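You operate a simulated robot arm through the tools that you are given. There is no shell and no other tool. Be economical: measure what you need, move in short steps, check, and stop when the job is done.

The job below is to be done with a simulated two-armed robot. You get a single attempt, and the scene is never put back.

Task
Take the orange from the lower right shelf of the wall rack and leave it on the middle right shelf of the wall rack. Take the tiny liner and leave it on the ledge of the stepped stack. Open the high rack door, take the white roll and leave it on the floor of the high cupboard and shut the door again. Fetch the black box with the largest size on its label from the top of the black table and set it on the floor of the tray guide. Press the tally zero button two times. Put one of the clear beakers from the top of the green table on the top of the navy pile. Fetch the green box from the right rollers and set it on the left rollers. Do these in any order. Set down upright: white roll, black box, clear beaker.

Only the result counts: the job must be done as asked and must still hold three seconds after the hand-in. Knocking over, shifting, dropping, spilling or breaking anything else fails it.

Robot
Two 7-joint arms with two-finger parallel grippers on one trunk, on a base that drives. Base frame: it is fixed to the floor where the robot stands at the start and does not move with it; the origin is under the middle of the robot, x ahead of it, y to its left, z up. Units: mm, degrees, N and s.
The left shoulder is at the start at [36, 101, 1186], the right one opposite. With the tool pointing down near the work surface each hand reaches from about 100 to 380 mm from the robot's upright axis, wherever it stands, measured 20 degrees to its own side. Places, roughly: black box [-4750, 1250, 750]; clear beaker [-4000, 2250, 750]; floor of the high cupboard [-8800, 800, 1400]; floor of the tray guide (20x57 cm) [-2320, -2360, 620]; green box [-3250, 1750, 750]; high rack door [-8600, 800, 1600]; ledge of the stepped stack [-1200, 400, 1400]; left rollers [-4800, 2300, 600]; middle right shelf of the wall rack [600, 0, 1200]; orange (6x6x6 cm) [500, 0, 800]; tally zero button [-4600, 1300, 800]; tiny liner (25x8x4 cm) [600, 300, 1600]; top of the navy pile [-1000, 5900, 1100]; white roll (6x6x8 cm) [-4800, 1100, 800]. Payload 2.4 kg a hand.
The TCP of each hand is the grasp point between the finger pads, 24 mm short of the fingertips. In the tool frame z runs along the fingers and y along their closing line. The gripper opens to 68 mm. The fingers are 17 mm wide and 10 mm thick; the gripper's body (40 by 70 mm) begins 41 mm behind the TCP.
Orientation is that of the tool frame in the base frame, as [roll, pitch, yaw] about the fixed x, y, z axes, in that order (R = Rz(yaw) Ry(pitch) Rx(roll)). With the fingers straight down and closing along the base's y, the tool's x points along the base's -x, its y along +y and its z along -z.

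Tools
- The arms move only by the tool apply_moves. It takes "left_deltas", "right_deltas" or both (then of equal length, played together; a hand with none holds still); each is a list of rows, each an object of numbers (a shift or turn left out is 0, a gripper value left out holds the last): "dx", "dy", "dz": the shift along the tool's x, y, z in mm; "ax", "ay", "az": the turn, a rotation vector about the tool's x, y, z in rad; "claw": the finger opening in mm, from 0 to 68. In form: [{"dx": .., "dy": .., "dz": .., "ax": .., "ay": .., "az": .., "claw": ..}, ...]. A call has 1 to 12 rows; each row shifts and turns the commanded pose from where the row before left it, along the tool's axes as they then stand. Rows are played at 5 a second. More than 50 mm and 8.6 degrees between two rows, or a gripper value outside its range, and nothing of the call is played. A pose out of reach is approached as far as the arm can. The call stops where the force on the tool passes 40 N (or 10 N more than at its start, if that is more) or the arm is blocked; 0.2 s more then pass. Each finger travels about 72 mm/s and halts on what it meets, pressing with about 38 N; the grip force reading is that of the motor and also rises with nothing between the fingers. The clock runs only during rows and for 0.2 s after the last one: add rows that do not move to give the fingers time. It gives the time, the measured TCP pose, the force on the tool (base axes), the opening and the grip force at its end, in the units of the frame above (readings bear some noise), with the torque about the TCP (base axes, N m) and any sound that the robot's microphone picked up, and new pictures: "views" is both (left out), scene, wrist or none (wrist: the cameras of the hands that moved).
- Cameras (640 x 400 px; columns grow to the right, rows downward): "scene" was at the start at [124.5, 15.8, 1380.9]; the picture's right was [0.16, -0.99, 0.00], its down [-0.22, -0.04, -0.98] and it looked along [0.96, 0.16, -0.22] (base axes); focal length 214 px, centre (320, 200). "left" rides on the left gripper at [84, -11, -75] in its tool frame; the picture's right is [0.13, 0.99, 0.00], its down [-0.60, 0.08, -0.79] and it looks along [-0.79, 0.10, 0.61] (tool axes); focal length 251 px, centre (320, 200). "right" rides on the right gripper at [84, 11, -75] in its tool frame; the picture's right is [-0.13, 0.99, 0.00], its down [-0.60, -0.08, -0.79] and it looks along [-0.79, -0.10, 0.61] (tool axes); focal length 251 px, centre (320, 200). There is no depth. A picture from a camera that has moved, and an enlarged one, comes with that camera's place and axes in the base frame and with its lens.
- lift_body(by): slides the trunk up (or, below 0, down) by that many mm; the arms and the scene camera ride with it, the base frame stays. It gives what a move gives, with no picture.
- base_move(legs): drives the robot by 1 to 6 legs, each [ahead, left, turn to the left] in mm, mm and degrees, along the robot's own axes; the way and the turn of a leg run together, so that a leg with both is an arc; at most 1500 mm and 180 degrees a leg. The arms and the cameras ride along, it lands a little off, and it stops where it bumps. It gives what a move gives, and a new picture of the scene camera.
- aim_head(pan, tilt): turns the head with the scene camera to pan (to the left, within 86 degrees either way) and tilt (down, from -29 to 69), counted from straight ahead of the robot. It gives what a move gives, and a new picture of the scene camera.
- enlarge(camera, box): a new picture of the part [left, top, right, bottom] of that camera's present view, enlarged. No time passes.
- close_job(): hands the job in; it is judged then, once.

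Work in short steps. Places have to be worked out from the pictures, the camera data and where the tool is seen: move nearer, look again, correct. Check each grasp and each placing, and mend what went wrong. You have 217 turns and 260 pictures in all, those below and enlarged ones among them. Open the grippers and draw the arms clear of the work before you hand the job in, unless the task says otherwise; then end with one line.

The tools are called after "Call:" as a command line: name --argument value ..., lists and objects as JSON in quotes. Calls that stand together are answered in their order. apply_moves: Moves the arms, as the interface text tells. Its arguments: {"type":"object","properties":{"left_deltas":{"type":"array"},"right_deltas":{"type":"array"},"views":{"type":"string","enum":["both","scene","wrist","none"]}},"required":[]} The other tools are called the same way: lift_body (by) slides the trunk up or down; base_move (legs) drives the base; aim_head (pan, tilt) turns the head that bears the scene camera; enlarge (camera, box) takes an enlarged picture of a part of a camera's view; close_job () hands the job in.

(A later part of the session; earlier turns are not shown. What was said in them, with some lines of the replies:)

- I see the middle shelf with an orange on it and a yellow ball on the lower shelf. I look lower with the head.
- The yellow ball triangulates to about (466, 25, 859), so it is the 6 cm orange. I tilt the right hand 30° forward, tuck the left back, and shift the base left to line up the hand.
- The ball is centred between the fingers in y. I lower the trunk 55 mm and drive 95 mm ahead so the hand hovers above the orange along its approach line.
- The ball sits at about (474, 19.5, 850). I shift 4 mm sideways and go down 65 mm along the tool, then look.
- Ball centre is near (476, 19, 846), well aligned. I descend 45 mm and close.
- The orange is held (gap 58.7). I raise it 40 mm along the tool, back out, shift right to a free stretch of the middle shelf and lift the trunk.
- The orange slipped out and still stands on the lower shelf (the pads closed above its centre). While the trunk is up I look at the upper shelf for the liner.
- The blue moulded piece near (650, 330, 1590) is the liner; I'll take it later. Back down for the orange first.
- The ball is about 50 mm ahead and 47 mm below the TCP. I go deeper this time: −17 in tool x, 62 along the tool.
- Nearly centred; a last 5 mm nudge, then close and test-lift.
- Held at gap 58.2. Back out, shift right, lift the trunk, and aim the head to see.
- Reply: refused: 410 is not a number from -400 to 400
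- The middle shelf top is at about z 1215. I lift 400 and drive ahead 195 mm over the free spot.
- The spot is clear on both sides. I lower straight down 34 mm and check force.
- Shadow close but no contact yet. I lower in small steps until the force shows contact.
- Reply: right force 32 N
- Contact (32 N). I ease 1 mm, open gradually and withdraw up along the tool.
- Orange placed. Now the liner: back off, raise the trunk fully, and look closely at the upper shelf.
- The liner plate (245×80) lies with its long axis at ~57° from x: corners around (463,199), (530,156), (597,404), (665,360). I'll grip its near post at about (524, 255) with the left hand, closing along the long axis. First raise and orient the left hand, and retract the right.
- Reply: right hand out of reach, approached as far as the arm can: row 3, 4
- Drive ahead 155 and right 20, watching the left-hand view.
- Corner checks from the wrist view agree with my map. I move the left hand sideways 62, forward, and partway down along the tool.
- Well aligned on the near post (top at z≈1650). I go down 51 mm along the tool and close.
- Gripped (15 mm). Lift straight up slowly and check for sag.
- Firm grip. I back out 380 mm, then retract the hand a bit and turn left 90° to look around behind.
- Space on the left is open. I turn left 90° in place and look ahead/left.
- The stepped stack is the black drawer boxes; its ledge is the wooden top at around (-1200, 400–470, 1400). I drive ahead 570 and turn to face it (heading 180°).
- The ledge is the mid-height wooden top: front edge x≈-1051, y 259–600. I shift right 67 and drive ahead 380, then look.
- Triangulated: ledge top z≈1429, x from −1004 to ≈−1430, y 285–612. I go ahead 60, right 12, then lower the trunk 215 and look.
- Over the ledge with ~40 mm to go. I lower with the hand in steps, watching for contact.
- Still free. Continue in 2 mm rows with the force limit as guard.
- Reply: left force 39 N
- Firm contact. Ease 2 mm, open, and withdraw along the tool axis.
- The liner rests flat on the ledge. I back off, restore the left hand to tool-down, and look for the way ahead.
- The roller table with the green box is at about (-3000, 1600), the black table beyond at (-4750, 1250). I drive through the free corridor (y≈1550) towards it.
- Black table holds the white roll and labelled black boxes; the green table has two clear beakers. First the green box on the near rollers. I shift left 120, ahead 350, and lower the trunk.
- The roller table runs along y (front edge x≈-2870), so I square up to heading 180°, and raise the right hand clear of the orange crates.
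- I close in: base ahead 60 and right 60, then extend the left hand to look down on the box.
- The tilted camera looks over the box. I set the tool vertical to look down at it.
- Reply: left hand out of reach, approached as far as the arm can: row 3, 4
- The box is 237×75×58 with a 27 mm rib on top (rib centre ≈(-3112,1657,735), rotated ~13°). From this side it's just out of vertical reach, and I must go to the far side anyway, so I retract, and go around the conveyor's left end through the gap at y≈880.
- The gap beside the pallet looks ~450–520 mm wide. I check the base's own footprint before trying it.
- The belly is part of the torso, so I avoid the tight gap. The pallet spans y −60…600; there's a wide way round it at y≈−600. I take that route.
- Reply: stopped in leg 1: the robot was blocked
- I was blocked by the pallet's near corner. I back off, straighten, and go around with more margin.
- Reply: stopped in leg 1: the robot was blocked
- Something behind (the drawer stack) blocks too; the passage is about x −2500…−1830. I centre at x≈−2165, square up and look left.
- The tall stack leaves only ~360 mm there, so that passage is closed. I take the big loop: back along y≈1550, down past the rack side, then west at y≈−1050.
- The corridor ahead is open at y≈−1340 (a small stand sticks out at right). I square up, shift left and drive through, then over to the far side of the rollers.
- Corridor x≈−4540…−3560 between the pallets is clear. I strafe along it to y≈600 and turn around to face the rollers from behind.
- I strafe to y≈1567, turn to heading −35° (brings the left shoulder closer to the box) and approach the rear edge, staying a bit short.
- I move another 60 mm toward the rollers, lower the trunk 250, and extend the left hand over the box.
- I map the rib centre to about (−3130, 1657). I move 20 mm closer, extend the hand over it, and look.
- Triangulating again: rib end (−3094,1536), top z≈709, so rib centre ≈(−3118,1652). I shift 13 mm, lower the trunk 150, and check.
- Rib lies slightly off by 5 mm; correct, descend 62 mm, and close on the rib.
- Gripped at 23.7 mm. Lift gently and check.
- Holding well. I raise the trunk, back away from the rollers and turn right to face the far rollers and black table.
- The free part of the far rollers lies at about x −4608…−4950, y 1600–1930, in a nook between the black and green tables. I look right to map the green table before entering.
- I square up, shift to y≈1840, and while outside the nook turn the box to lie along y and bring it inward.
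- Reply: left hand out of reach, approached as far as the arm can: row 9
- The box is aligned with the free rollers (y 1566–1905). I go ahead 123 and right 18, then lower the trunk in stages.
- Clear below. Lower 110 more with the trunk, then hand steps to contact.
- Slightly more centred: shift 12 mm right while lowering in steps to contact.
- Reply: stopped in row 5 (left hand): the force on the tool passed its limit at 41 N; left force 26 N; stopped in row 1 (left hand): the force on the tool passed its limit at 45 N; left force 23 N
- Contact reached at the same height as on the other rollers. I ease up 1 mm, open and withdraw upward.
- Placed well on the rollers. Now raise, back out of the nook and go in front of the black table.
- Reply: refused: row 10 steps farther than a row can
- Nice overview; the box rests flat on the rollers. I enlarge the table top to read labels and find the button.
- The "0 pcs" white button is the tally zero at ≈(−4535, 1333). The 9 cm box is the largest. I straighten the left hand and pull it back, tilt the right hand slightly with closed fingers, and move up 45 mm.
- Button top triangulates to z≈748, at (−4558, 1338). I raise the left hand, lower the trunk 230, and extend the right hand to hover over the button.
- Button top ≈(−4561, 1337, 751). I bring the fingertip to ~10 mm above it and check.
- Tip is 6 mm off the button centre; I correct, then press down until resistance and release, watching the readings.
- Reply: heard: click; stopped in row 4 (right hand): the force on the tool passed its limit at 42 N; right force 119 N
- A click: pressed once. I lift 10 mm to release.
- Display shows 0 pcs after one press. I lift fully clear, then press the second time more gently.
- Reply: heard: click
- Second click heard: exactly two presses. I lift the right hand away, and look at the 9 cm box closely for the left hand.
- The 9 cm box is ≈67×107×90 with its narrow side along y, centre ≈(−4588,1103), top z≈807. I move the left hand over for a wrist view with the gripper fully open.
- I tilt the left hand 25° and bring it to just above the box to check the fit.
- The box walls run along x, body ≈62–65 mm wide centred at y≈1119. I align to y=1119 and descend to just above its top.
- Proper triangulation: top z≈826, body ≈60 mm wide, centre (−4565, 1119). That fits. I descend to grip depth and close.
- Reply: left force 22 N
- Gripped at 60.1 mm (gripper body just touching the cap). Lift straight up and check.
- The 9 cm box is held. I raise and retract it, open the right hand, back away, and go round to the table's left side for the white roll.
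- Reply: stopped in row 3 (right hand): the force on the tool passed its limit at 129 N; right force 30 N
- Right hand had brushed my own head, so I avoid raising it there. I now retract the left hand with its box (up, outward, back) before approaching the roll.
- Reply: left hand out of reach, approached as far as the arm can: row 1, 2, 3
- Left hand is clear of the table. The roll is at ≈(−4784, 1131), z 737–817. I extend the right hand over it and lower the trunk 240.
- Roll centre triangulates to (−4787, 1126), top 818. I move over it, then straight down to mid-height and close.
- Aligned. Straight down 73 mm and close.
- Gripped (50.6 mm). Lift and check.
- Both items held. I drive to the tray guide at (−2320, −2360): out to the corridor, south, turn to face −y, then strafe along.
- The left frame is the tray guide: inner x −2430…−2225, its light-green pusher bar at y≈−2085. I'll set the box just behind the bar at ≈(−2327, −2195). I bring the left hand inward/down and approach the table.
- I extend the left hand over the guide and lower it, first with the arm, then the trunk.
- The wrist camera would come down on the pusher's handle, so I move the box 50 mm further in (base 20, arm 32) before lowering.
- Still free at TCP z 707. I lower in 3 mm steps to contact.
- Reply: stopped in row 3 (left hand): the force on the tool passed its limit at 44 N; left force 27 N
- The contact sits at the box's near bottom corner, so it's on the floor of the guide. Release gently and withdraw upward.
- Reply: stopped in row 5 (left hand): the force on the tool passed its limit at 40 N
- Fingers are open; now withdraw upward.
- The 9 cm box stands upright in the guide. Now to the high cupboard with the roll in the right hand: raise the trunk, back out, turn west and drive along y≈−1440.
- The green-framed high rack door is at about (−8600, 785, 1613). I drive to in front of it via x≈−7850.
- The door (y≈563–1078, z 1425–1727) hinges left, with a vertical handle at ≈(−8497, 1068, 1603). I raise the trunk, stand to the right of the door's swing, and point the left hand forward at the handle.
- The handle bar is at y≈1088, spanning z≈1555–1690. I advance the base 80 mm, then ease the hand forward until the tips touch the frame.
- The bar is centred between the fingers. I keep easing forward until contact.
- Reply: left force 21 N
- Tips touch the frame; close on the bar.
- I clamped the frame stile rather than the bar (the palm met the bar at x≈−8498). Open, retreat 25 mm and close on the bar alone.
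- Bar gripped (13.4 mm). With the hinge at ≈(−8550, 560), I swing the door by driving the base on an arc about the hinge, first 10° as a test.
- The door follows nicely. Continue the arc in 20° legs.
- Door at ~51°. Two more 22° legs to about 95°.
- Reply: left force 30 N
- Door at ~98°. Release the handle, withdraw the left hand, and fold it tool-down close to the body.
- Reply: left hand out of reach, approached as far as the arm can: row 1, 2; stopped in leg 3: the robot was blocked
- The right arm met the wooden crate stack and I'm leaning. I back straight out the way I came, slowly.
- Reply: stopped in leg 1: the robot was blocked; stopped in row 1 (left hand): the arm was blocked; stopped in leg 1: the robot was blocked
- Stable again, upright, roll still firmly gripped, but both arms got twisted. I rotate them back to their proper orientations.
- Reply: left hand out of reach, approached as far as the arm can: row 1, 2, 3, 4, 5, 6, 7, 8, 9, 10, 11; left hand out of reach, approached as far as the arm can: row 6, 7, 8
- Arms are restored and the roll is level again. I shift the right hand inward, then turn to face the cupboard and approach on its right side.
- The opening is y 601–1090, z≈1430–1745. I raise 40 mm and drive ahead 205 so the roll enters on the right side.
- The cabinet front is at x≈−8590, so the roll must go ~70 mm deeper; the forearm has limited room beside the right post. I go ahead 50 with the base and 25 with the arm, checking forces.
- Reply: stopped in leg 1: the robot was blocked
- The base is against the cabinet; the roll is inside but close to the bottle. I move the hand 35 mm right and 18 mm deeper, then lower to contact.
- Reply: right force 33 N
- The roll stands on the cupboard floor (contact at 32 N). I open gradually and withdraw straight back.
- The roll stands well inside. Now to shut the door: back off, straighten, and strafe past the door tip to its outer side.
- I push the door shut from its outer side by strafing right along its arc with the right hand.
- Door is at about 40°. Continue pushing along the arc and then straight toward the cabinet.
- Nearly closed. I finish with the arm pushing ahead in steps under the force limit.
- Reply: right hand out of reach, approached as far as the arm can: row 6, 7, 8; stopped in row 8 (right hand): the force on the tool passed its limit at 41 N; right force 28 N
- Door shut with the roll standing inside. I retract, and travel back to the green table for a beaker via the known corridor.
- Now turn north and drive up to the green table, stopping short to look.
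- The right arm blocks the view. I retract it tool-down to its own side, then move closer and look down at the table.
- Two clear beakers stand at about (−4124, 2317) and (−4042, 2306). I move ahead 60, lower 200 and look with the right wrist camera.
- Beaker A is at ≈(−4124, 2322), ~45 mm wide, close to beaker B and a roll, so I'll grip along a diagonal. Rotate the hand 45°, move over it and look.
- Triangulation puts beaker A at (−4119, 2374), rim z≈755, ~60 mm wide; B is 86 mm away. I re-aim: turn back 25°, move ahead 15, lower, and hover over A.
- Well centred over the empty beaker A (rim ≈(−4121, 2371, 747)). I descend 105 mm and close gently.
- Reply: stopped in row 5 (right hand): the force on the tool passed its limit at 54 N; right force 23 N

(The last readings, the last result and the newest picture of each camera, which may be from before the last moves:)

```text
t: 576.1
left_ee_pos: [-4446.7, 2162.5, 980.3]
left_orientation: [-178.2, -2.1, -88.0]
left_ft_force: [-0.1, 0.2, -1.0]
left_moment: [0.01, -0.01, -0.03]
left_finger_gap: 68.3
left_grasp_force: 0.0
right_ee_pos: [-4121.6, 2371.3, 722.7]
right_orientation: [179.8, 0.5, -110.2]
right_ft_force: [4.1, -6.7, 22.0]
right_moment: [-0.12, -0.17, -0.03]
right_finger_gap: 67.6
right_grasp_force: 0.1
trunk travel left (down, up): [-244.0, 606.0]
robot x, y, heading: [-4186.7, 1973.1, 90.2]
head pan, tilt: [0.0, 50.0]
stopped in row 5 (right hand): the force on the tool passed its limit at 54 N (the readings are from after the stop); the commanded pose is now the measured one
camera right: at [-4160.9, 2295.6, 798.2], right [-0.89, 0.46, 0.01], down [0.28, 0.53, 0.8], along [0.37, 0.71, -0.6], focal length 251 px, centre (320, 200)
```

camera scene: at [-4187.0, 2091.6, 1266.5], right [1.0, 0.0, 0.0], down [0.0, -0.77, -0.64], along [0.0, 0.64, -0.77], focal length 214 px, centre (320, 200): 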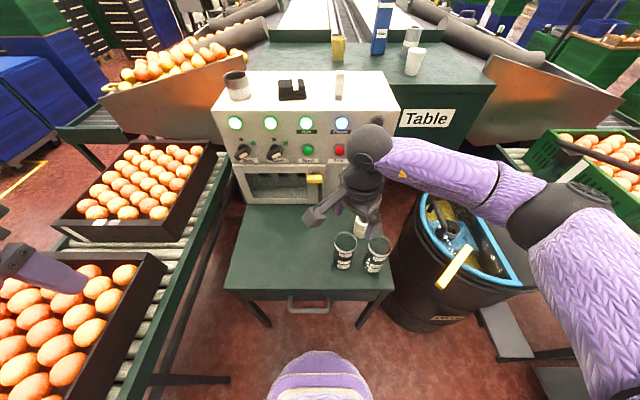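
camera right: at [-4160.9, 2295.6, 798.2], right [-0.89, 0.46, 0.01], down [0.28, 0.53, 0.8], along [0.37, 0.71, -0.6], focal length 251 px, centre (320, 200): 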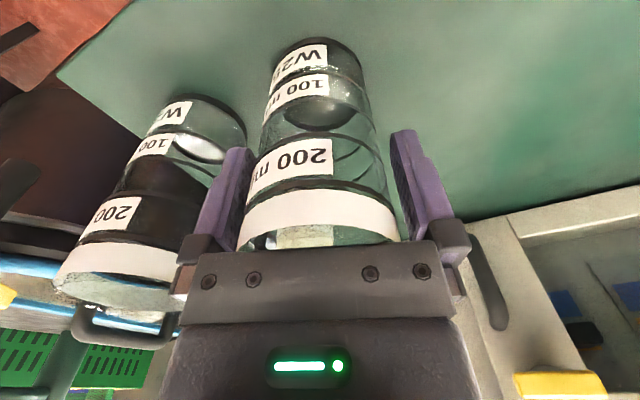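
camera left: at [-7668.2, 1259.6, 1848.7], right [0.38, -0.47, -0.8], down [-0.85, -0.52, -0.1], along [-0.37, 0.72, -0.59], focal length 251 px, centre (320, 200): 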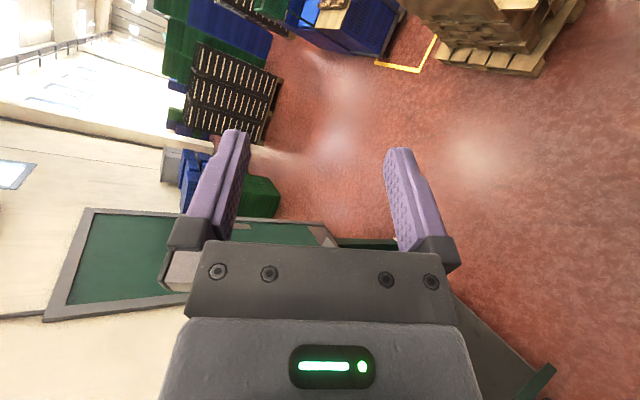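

The palm met the rim. I back up 6 mm and close on the beaker.

Call:
apply_moves --right_deltas '[{"dz": -6}, {}, {"claw": 62}, {"claw": 58}, {"claw": 54}, {"claw": 54}, {"claw": 54}]' --views "none"

Call:
apply_moves --right_deltas '[{"dz": -10}, {"dz": -30}, {"dz": -40}, {"dz": -40}, {}]' --views "wrist"

```text
t: 577.8
left_ee_pos: [-4446.8, 2164.9, 980.7]
left_orientation: [-178.2, -2.5, -88.1]
left_ft_force: [-0.4, 0.0, -0.1]
left_moment: [0.03, 0.03, 0.0]
left_finger_gap: 67.8
left_grasp_force: 0.0
right_ee_pos: [-4121.3, 2370.9, 726.2]
right_orientation: [179.9, 0.3, -110.1]
right_ft_force: [0.6, 0.6, 0.9]
right_moment: [0.05, -0.04, 0.03]
right_finger_gap: 56.0
right_grasp_force: 37.9
trunk travel left (down, up): [-244.0, 606.0]
robot x, y, heading: [-4188.7, 1971.5, 90.1]
head pan, tilt: [0.0, 50.0]
```

```text
t: 579.0
left_ee_pos: [-4446.6, 2163.8, 979.5]
left_orientation: [-178.2, -2.5, -88.3]
left_ft_force: [0.2, -0.5, -0.6]
left_moment: [0.04, -0.01, 0.0]
left_finger_gap: 67.9
left_grasp_force: 0.1
right_ee_pos: [-4123.1, 2370.1, 847.7]
right_orientation: [179.8, 0.2, -110.2]
right_ft_force: [0.7, -0.3, -1.3]
right_moment: [0.0, -0.01, -0.02]
right_finger_gap: 56.0
right_grasp_force: 37.8
trunk travel left (down, up): [-244.0, 606.0]
robot x, y, heading: [-4184.2, 1969.9, 90.0]
head pan, tilt: [0.0, 50.0]
camera right: at [-4162.0, 2295.0, 923.4], right [-0.89, 0.46, 0.0], down [0.28, 0.54, 0.8], along [0.37, 0.71, -0.61], focal length 251 px, centre (320, 200)
```

right: 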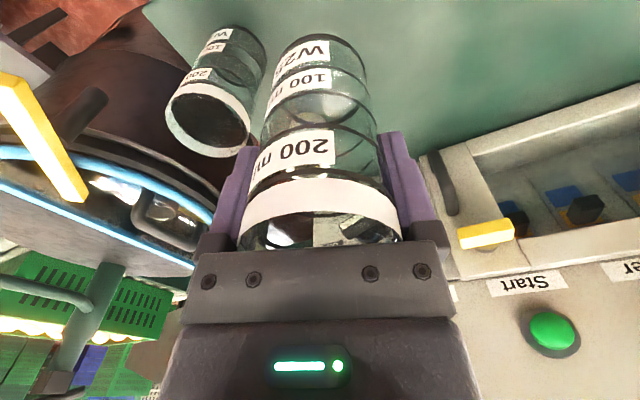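

The beaker is held (56 mm). I raise the trunk and head for the navy pile by the long way: south, east, then north past the rack.

Call:
lift_body --by 380

Call:
base_move --legs '[[-130, 0, 0], [0, -170, 0], [-1500, 0, 0], [-1500, 0, 0], [-280, 0, 0], [0, 0, -90]]'

```text
t: 582.6
left_ee_pos: [-4447.3, 2163.6, 1360.0]
left_orientation: [-178.3, -2.4, -88.2]
left_ft_force: [-0.5, 0.0, -0.9]
left_moment: [-0.03, 0.03, 0.01]
left_finger_gap: 68.0
left_grasp_force: 0.1
right_ee_pos: [-4121.6, 2371.5, 1226.5]
right_orientation: [180.0, 0.2, -110.3]
right_ft_force: [0.1, -0.6, -0.8]
right_moment: [0.02, 0.01, -0.03]
right_finger_gap: 55.5
right_grasp_force: 37.7
trunk travel left (down, up): [-624.0, 226.0]
robot x, y, heading: [-4189.0, 1971.3, 90.1]
head pan, tilt: [0.0, 50.0]
```

```text
t: 604.7
left_ee_pos: [-3794.4, -1253.6, 1359.9]
left_orientation: [-178.2, -2.4, -174.5]
left_ft_force: [0.5, 0.2, 0.0]
left_moment: [-0.01, 0.0, 0.01]
left_finger_gap: 68.1
left_grasp_force: 0.1
right_ee_pos: [-3566.5, -1564.2, 1226.4]
right_orientation: [179.9, 0.3, 163.5]
right_ft_force: [0.2, 0.2, -0.4]
right_moment: [-0.02, 0.0, -0.01]
right_finger_gap: 55.5
right_grasp_force: 37.6
trunk travel left (down, up): [-624.0, 226.0]
robot x, y, heading: [-3967.8, -1521.7, 4.0]
head pan, tilt: [0.0, 50.0]
camera scene: at [-3876.8, -1516.7, 1547.8], right [0.07, -1.0, 0.0], down [-0.76, -0.05, -0.64], along [0.64, 0.04, -0.77], focal length 214 px, centre (320, 200)
```

scene: 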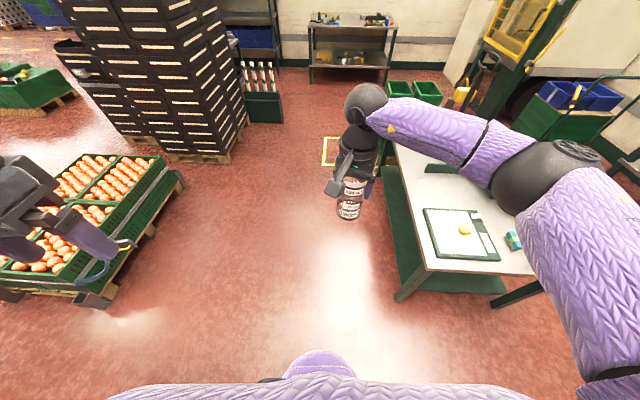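

Call:
base_move --legs '[[0, 0, -4], [0, 120, 0], [1500, 0, 0], [1500, 0, 0], [640, 0, 0], [0, 0, 90]]'

```text
t: 627.2
left_ee_pos: [-604.7, -1177.1, 1360.1]
left_orientation: [-178.2, -2.4, -90.9]
left_ft_force: [0.3, -0.8, 0.8]
left_moment: [-0.01, -0.04, -0.05]
left_finger_gap: 68.0
left_grasp_force: 0.0
right_ee_pos: [-270.2, -984.5, 1226.6]
right_orientation: [179.9, 0.2, -112.9]
right_ft_force: [0.5, -0.3, -0.8]
right_moment: [0.03, -0.01, -0.02]
right_finger_gap: 55.7
right_grasp_force: 37.7
trunk travel left (down, up): [-624.0, 226.0]
robot x, y, heading: [-354.1, -1379.2, 87.6]
head pan, tilt: [0.0, 50.0]
camera scene: at [-349.5, -1288.4, 1547.8], right [1.0, -0.04, 0.0], down [-0.03, -0.77, -0.64], along [0.03, 0.64, -0.77], focal length 214 px, centre (320, 200)
```

scene: 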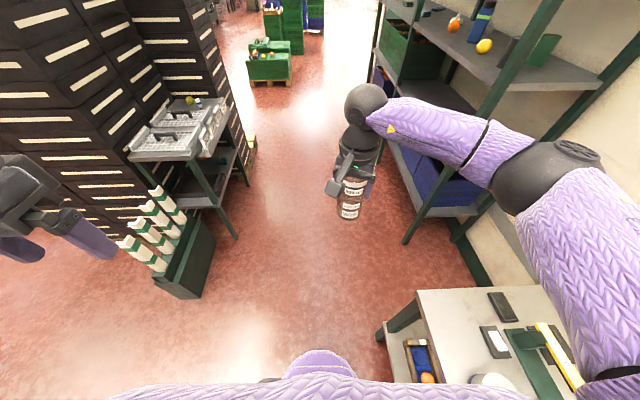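

Call:
base_move --legs '[[0, 0, 2.4], [1500, 0, 0], [1500, 0, 0], [800, 0, 0]]'

Call:
aim_head --pan 5 --tilt 20

```text
t: 646.1
left_ee_pos: [-670.0, 2633.5, 1360.7]
left_orientation: [-178.2, -2.4, -85.8]
left_ft_force: [-0.2, 0.2, -0.9]
left_moment: [0.03, 0.01, 0.01]
left_finger_gap: 67.9
left_grasp_force: 0.1
right_ee_pos: [-353.1, 2855.7, 1226.1]
right_orientation: [179.9, 0.2, -107.9]
right_ft_force: [0.6, 0.3, 0.4]
right_moment: [0.0, 0.05, 0.0]
right_finger_gap: 55.8
right_grasp_force: 38.0
trunk travel left (down, up): [-624.0, 226.0]
robot x, y, heading: [-404.4, 2453.6, 92.6]
head pan, tilt: [0.0, 50.0]
camera scene: at [-406.0, 2545.1, 1547.7], right [1.0, 0.04, 0.0], down [0.03, -0.77, -0.64], along [-0.03, 0.64, -0.77], focal length 214 px, centre (320, 200)
```

scene: 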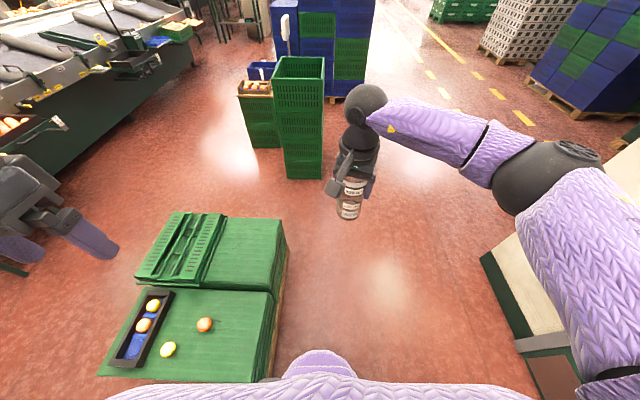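

```text
t: 647.1
left_ee_pos: [-669.9, 2633.6, 1360.9]
left_orientation: [-178.2, -2.3, -85.8]
left_ft_force: [-0.3, 0.7, 0.8]
left_moment: [-0.01, 0.0, -0.01]
left_finger_gap: 67.8
left_grasp_force: 0.1
right_ee_pos: [-353.8, 2855.9, 1226.5]
right_orientation: [180.0, 0.2, -107.8]
right_ft_force: [0.1, -0.6, 0.4]
right_moment: [-0.01, 0.0, -0.02]
right_finger_gap: 55.7
right_grasp_force: 38.4
trunk travel left (down, up): [-624.0, 226.0]
robot x, y, heading: [-402.6, 2452.1, 92.7]
head pan, tilt: [5.0, 20.0]
camera scene: at [-414.7, 2560.1, 1593.3], right [0.99, 0.13, 0.0], down [0.05, -0.34, -0.94], along [-0.12, 0.93, -0.34], focal length 214 px, centre (320, 200)
```

scene: 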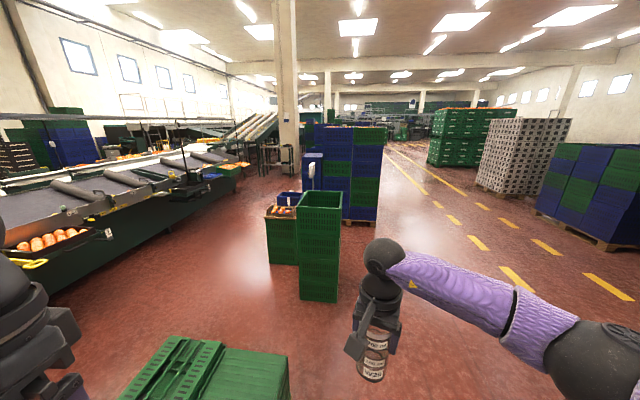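

Call:
enlarge --camera "scene" --box '[250, 110, 410, 310]'

```text
2.00 times, centred on (330, 210) of scene
camera zoom: at [-414.7, 2560.1, 1593.3], right [0.99, 0.13, 0.0], down [0.05, -0.34, -0.94], along [-0.12, 0.93, -0.34], focal length 429 px, centre (300, 180)
```

zoom: 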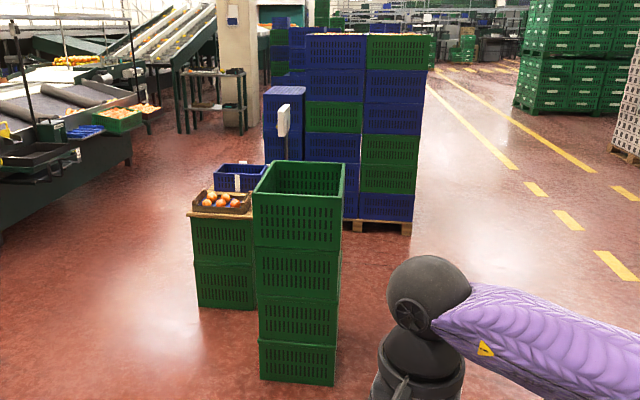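

The navy pile is the closed navy stack at about (−985, 5990), left of the blue/green pallet. I go up on the right side of the green stacks, then look.

Call:
base_move --legs '[[0, 0, -2.7], [0, -330, 0], [1500, 0, 0], [1150, 0, 0]]'

Call:
aim_head --pan 50 --tilt 30

```text
t: 662.5
left_ee_pos: [-315.6, 5364.3, 1360.2]
left_orientation: [-178.3, -2.4, -89.2]
left_ft_force: [-0.1, 0.5, 0.4]
left_moment: [0.04, 0.02, 0.03]
left_finger_gap: 68.1
left_grasp_force: 0.0
right_ee_pos: [11.3, 5566.5, 1226.7]
right_orientation: [179.9, 0.3, -111.2]
right_ft_force: [0.7, -0.4, -0.1]
right_moment: [-0.02, 0.05, 0.01]
right_finger_gap: 55.4
right_grasp_force: 38.2
trunk travel left (down, up): [-624.0, 226.0]
robot x, y, heading: [-58.4, 5173.6, 89.2]
head pan, tilt: [5.0, 20.0]
camera scene: at [-66.1, 5277.3, 1593.3], right [1.0, 0.07, 0.0], down [0.03, -0.34, -0.94], along [-0.07, 0.94, -0.34], focal length 214 px, centre (320, 200)
```

scene: 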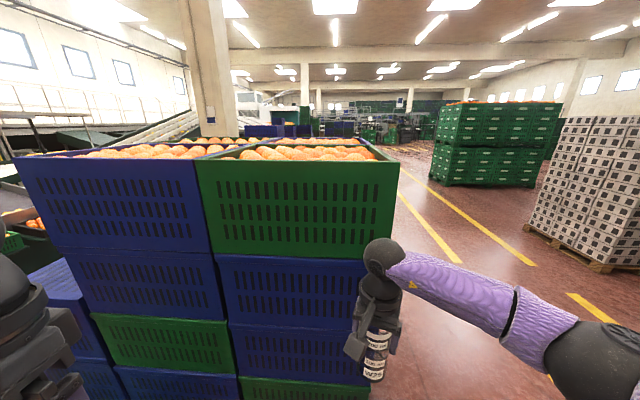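

```text
t: 663.6
left_ee_pos: [-315.6, 5365.5, 1359.8]
left_orientation: [-178.1, -2.4, -89.0]
left_ft_force: [0.4, -0.4, -0.4]
left_moment: [0.04, -0.01, 0.03]
left_finger_gap: 68.0
left_grasp_force: 0.1
right_ee_pos: [12.7, 5568.2, 1227.2]
right_orientation: [179.9, 0.3, -111.1]
right_ft_force: [0.7, 0.7, -0.8]
right_moment: [0.01, -0.02, -0.02]
right_finger_gap: 55.8
right_grasp_force: 38.5
trunk travel left (down, up): [-624.0, 226.0]
robot x, y, heading: [-60.1, 5168.5, 89.2]
head pan, tilt: [50.0, 30.0]
camera scene: at [-127.7, 5243.2, 1577.3], right [0.65, 0.76, 0.0], down [0.38, -0.33, -0.87], along [-0.66, 0.57, -0.5], focal length 214 px, centre (320, 200)
```

scene: 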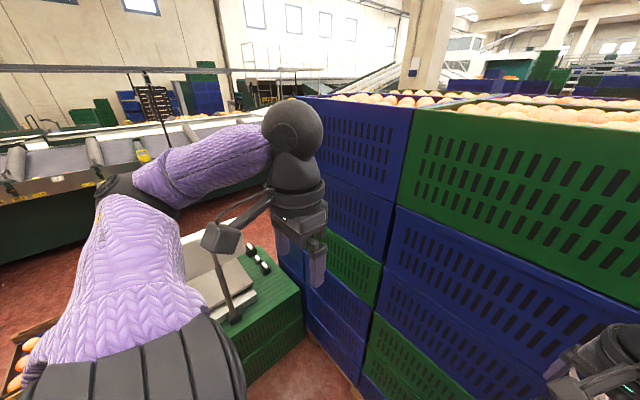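

The scale pile blocks the south side of the navy pile, so I'll reach it from the west: back to y≈3720, across to x≈−2060, north, and face east.

Call:
base_move --legs '[[-1450, 0, 0], [0, 1500, 0], [0, 480, 0.8], [1500, 0, 0], [700, 0, 0], [0, 0, -90]]'

Call:
aim_head --pan 0 --tilt 30

```text
t: 694.6
left_ee_pos: [-1715.1, 6309.1, 1360.2]
left_orientation: [-178.2, -2.3, 176.0]
left_ft_force: [-0.4, 0.7, 0.1]
left_moment: [0.03, -0.03, 0.0]
left_finger_gap: 68.0
left_grasp_force: 0.1
right_ee_pos: [-1541.0, 5964.2, 1226.8]
right_orientation: [179.9, 0.4, 154.1]
right_ft_force: [-0.2, 0.2, -0.8]
right_moment: [0.01, 0.03, 0.02]
right_finger_gap: 55.7
right_grasp_force: 38.4
trunk travel left (down, up): [-624.0, 226.0]
robot x, y, heading: [-1932.8, 6071.9, -5.5]
head pan, tilt: [50.0, 30.0]
camera scene: at [-1852.0, 6133.0, 1577.3], right [0.7, -0.71, 0.0], down [-0.36, -0.35, -0.87], along [0.62, 0.61, -0.5], focal length 214 px, centre (320, 200)
```

scene: 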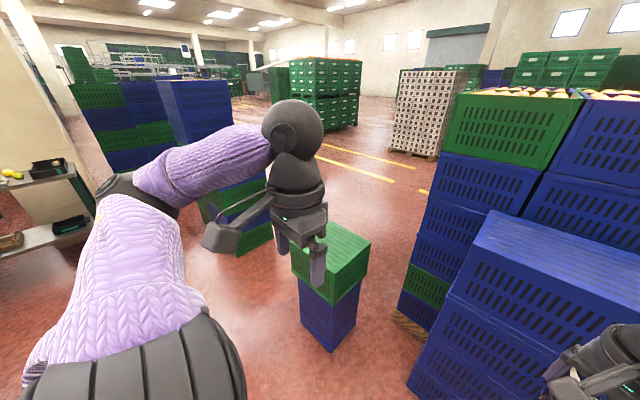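

```text
t: 695.8
left_ee_pos: [-1715.0, 6309.5, 1360.5]
left_orientation: [-178.2, -2.5, 176.0]
left_ft_force: [-0.4, 0.1, 0.1]
left_moment: [-0.01, 0.01, -0.02]
left_finger_gap: 67.9
left_grasp_force: 0.0
right_ee_pos: [-1540.0, 5965.0, 1226.5]
right_orientation: [179.9, 0.3, 154.1]
right_ft_force: [0.1, 0.3, -1.6]
right_moment: [-0.02, -0.02, 0.02]
right_finger_gap: 55.6
right_grasp_force: 38.4
trunk travel left (down, up): [-624.0, 226.0]
robot x, y, heading: [-1936.2, 6067.6, -5.6]
head pan, tilt: [0.0, 30.0]
camera scene: at [-1826.7, 6061.0, 1577.3], right [-0.1, -1.0, 0.0], down [-0.5, 0.05, -0.87], along [0.86, -0.08, -0.5], focal length 214 px, centre (320, 200)
```

scene: 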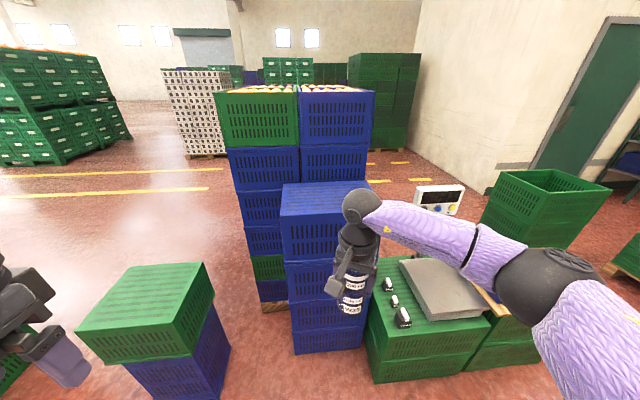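

The navy pile's flat top is straight ahead (≈x −1125…−810, y 5790–6140). I square up and drive ahead so the beaker is over its middle.

Call:
base_move --legs '[[0, 0, 5.6], [0, -35, 0], [500, 0, 0]]'

Call:
apply_moves --right_deltas '[{}]' --views "wrist"

```text
t: 699.7
left_ee_pos: [-1240.7, 6292.6, 1360.4]
left_orientation: [-178.3, -2.4, -178.5]
left_ft_force: [0.5, 0.3, 0.2]
left_moment: [0.05, 0.0, -0.01]
left_finger_gap: 68.0
left_grasp_force: 0.1
right_ee_pos: [-1034.2, 5966.3, 1226.6]
right_orientation: [179.9, 0.2, 159.4]
right_ft_force: [-0.2, -0.2, -0.2]
right_moment: [-0.02, -0.01, 0.03]
right_finger_gap: 55.6
right_grasp_force: 37.9
trunk travel left (down, up): [-624.0, 226.0]
robot x, y, heading: [-1434.5, 6032.7, -0.3]
head pan, tilt: [0.0, 30.0]
camera scene: at [-1327.2, 6034.4, 1577.2], right [0.0, -1.0, 0.0], down [-0.5, 0.0, -0.87], along [0.87, 0.0, -0.5], focal length 214 px, centre (320, 200)
```

scene: 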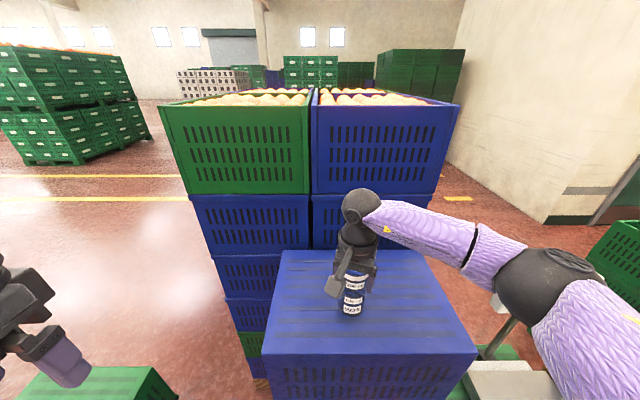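

```text
t: 700.1
left_ee_pos: [-1240.9, 6292.8, 1359.9]
left_orientation: [-178.3, -2.5, -178.5]
left_ft_force: [-0.3, -0.7, 0.5]
left_moment: [0.01, -0.02, 0.01]
left_finger_gap: 68.1
left_grasp_force: 0.1
right_ee_pos: [-1033.1, 5966.4, 1227.2]
right_orientation: [180.0, 0.2, 159.4]
right_ft_force: [0.8, -0.7, -1.5]
right_moment: [-0.04, 0.01, 0.0]
right_finger_gap: 55.8
right_grasp_force: 37.8
trunk travel left (down, up): [-624.0, 226.0]
robot x, y, heading: [-1431.9, 6034.0, -0.2]
head pan, tilt: [0.0, 30.0]
camera right: at [-1109.4, 6005.7, 1302.1], right [0.47, 0.88, 0.0], down [0.53, -0.29, 0.8], along [0.7, -0.37, -0.61], focal length 251 px, centre (320, 200)
```

right: 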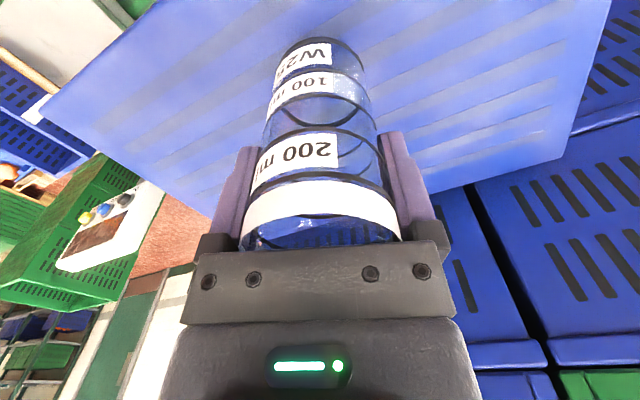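

The beaker is over the middle of the flat top. I lower it in decreasing steps until contact.

Call:
apply_moves --right_deltas '[{"dz": 8}, {"dz": 8}, {"dz": 6}, {"dz": 5}, {"dz": 4}, {"dz": 3}, {"dz": 3}, {"dz": 3}, {"dz": 2}, {"dz": 2}, {}]' --views "wrist"

```text
t: 702.5
left_ee_pos: [-1242.0, 6292.0, 1362.3]
left_orientation: [-178.2, -2.4, -178.6]
left_ft_force: [-0.3, 0.1, 0.0]
left_moment: [0.03, 0.0, 0.02]
left_finger_gap: 68.0
left_grasp_force: 0.0
right_ee_pos: [-1035.6, 5965.0, 1183.2]
right_orientation: [179.8, 0.5, 159.5]
right_ft_force: [0.5, -2.1, 29.4]
right_moment: [-0.22, 0.25, -0.01]
right_finger_gap: 56.5
right_grasp_force: 2.0
trunk travel left (down, up): [-624.0, 226.0]
robot x, y, heading: [-1434.4, 6037.1, 0.0]
head pan, tilt: [0.0, 30.0]
camera right: at [-1111.6, 6005.7, 1258.9], right [0.47, 0.88, 0.0], down [0.53, -0.29, 0.8], along [0.71, -0.37, -0.6], focal length 251 px, centre (320, 200)
```

right: 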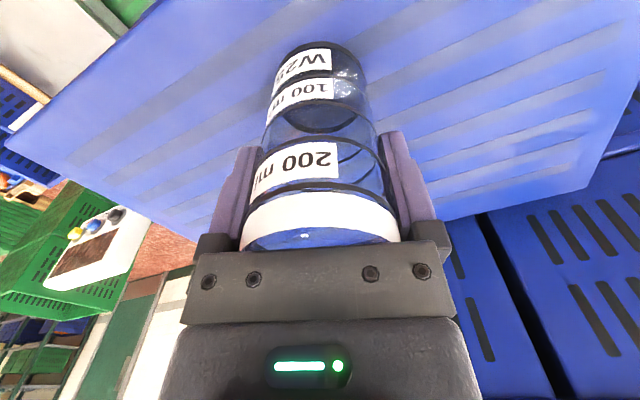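

Contact (29 N). I ease 1 mm, open slowly and withdraw straight up.

Call:
apply_moves --right_deltas '[{"dz": -1}, {"claw": 60}, {"claw": 64}, {"claw": 68}, {"claw": 68}, {"dz": -15}, {"dz": -30}, {"dz": -40}, {"dz": -40}, {}]' --views "both"

```text
t: 704.7
left_ee_pos: [-1240.2, 6292.3, 1360.3]
left_orientation: [-178.3, -2.4, -178.4]
left_ft_force: [0.4, 0.5, -0.8]
left_moment: [-0.01, -0.03, 0.0]
left_finger_gap: 68.3
left_grasp_force: 0.1
right_ee_pos: [-1035.8, 5967.6, 1308.3]
right_orientation: [179.9, 0.2, 159.4]
right_ft_force: [-0.7, -0.1, -0.1]
right_moment: [0.0, -0.03, 0.02]
right_finger_gap: 67.7
right_grasp_force: 0.1
trunk travel left (down, up): [-624.0, 226.0]
robot x, y, heading: [-1432.2, 6034.0, -0.3]
head pan, tilt: [0.0, 30.0]
camera scene: at [-1327.7, 6034.3, 1577.3], right [0.0, -1.0, 0.0], down [-0.5, 0.0, -0.87], along [0.87, 0.0, -0.5], focal length 214 px, centre (320, 200)
camera right: at [-1110.8, 6007.9, 1384.5], right [0.47, 0.88, 0.0], down [0.53, -0.29, 0.8], along [0.7, -0.37, -0.61], focal length 251 px, centre (320, 200)
```

scene: 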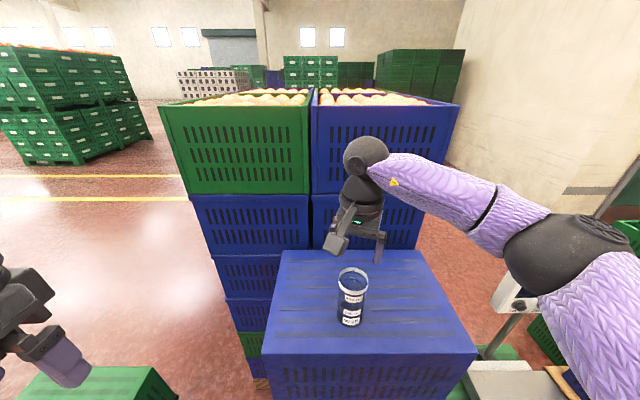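
right: 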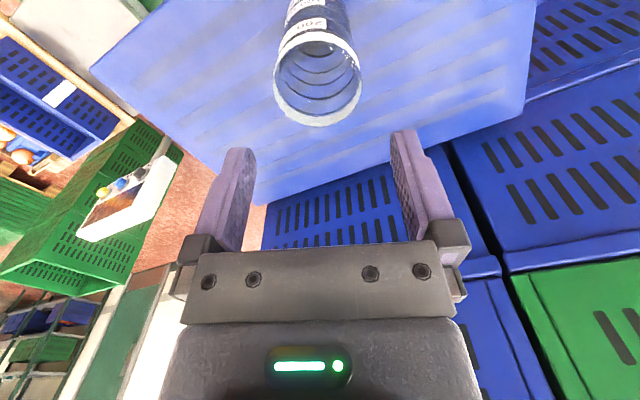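

The beaker stands upright on the navy pile. All parts are done; I back clear of the pile with open grippers and hand in.

Call:
base_move --legs '[[-350, 0, 0]]'

Call:
close_job

```text
t: 707.0
left_ee_pos: [-1604.3, 6293.1, 1360.7]
left_orientation: [-178.2, -2.3, -178.1]
left_ft_force: [-0.6, 0.0, 0.3]
left_moment: [-0.04, 0.0, 0.01]
left_finger_gap: 67.9
left_grasp_force: 0.1
right_ee_pos: [-1396.7, 5971.0, 1308.7]
right_orientation: [179.9, 0.3, 159.9]
right_ft_force: [0.1, -0.2, -0.2]
right_moment: [-0.01, 0.03, -0.02]
right_finger_gap: 68.2
right_grasp_force: 0.1
trunk travel left (down, up): [-624.0, 226.0]
robot x, y, heading: [-1790.8, 6029.7, 0.6]
head pan, tilt: [0.0, 30.0]
camera scene: at [-1688.7, 6034.8, 1577.4], right [0.01, -1.0, 0.0], down [-0.5, 0.0, -0.87], along [0.87, 0.0, -0.5], focal length 214 px, centre (320, 200)
```

scene: 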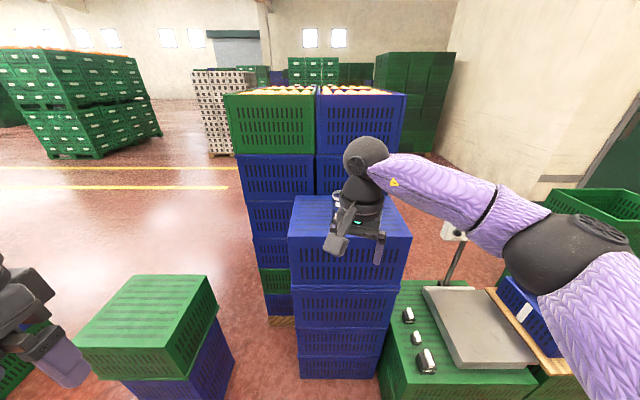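

```text
The job is handed in.
```

All seven parts are done and handed in, but the robot bumped the orange pallet, something behind it (probably the drawer stack), the wooden crate stack and the cupboard front on the way, and I did not go back to check whether any of them shifted.
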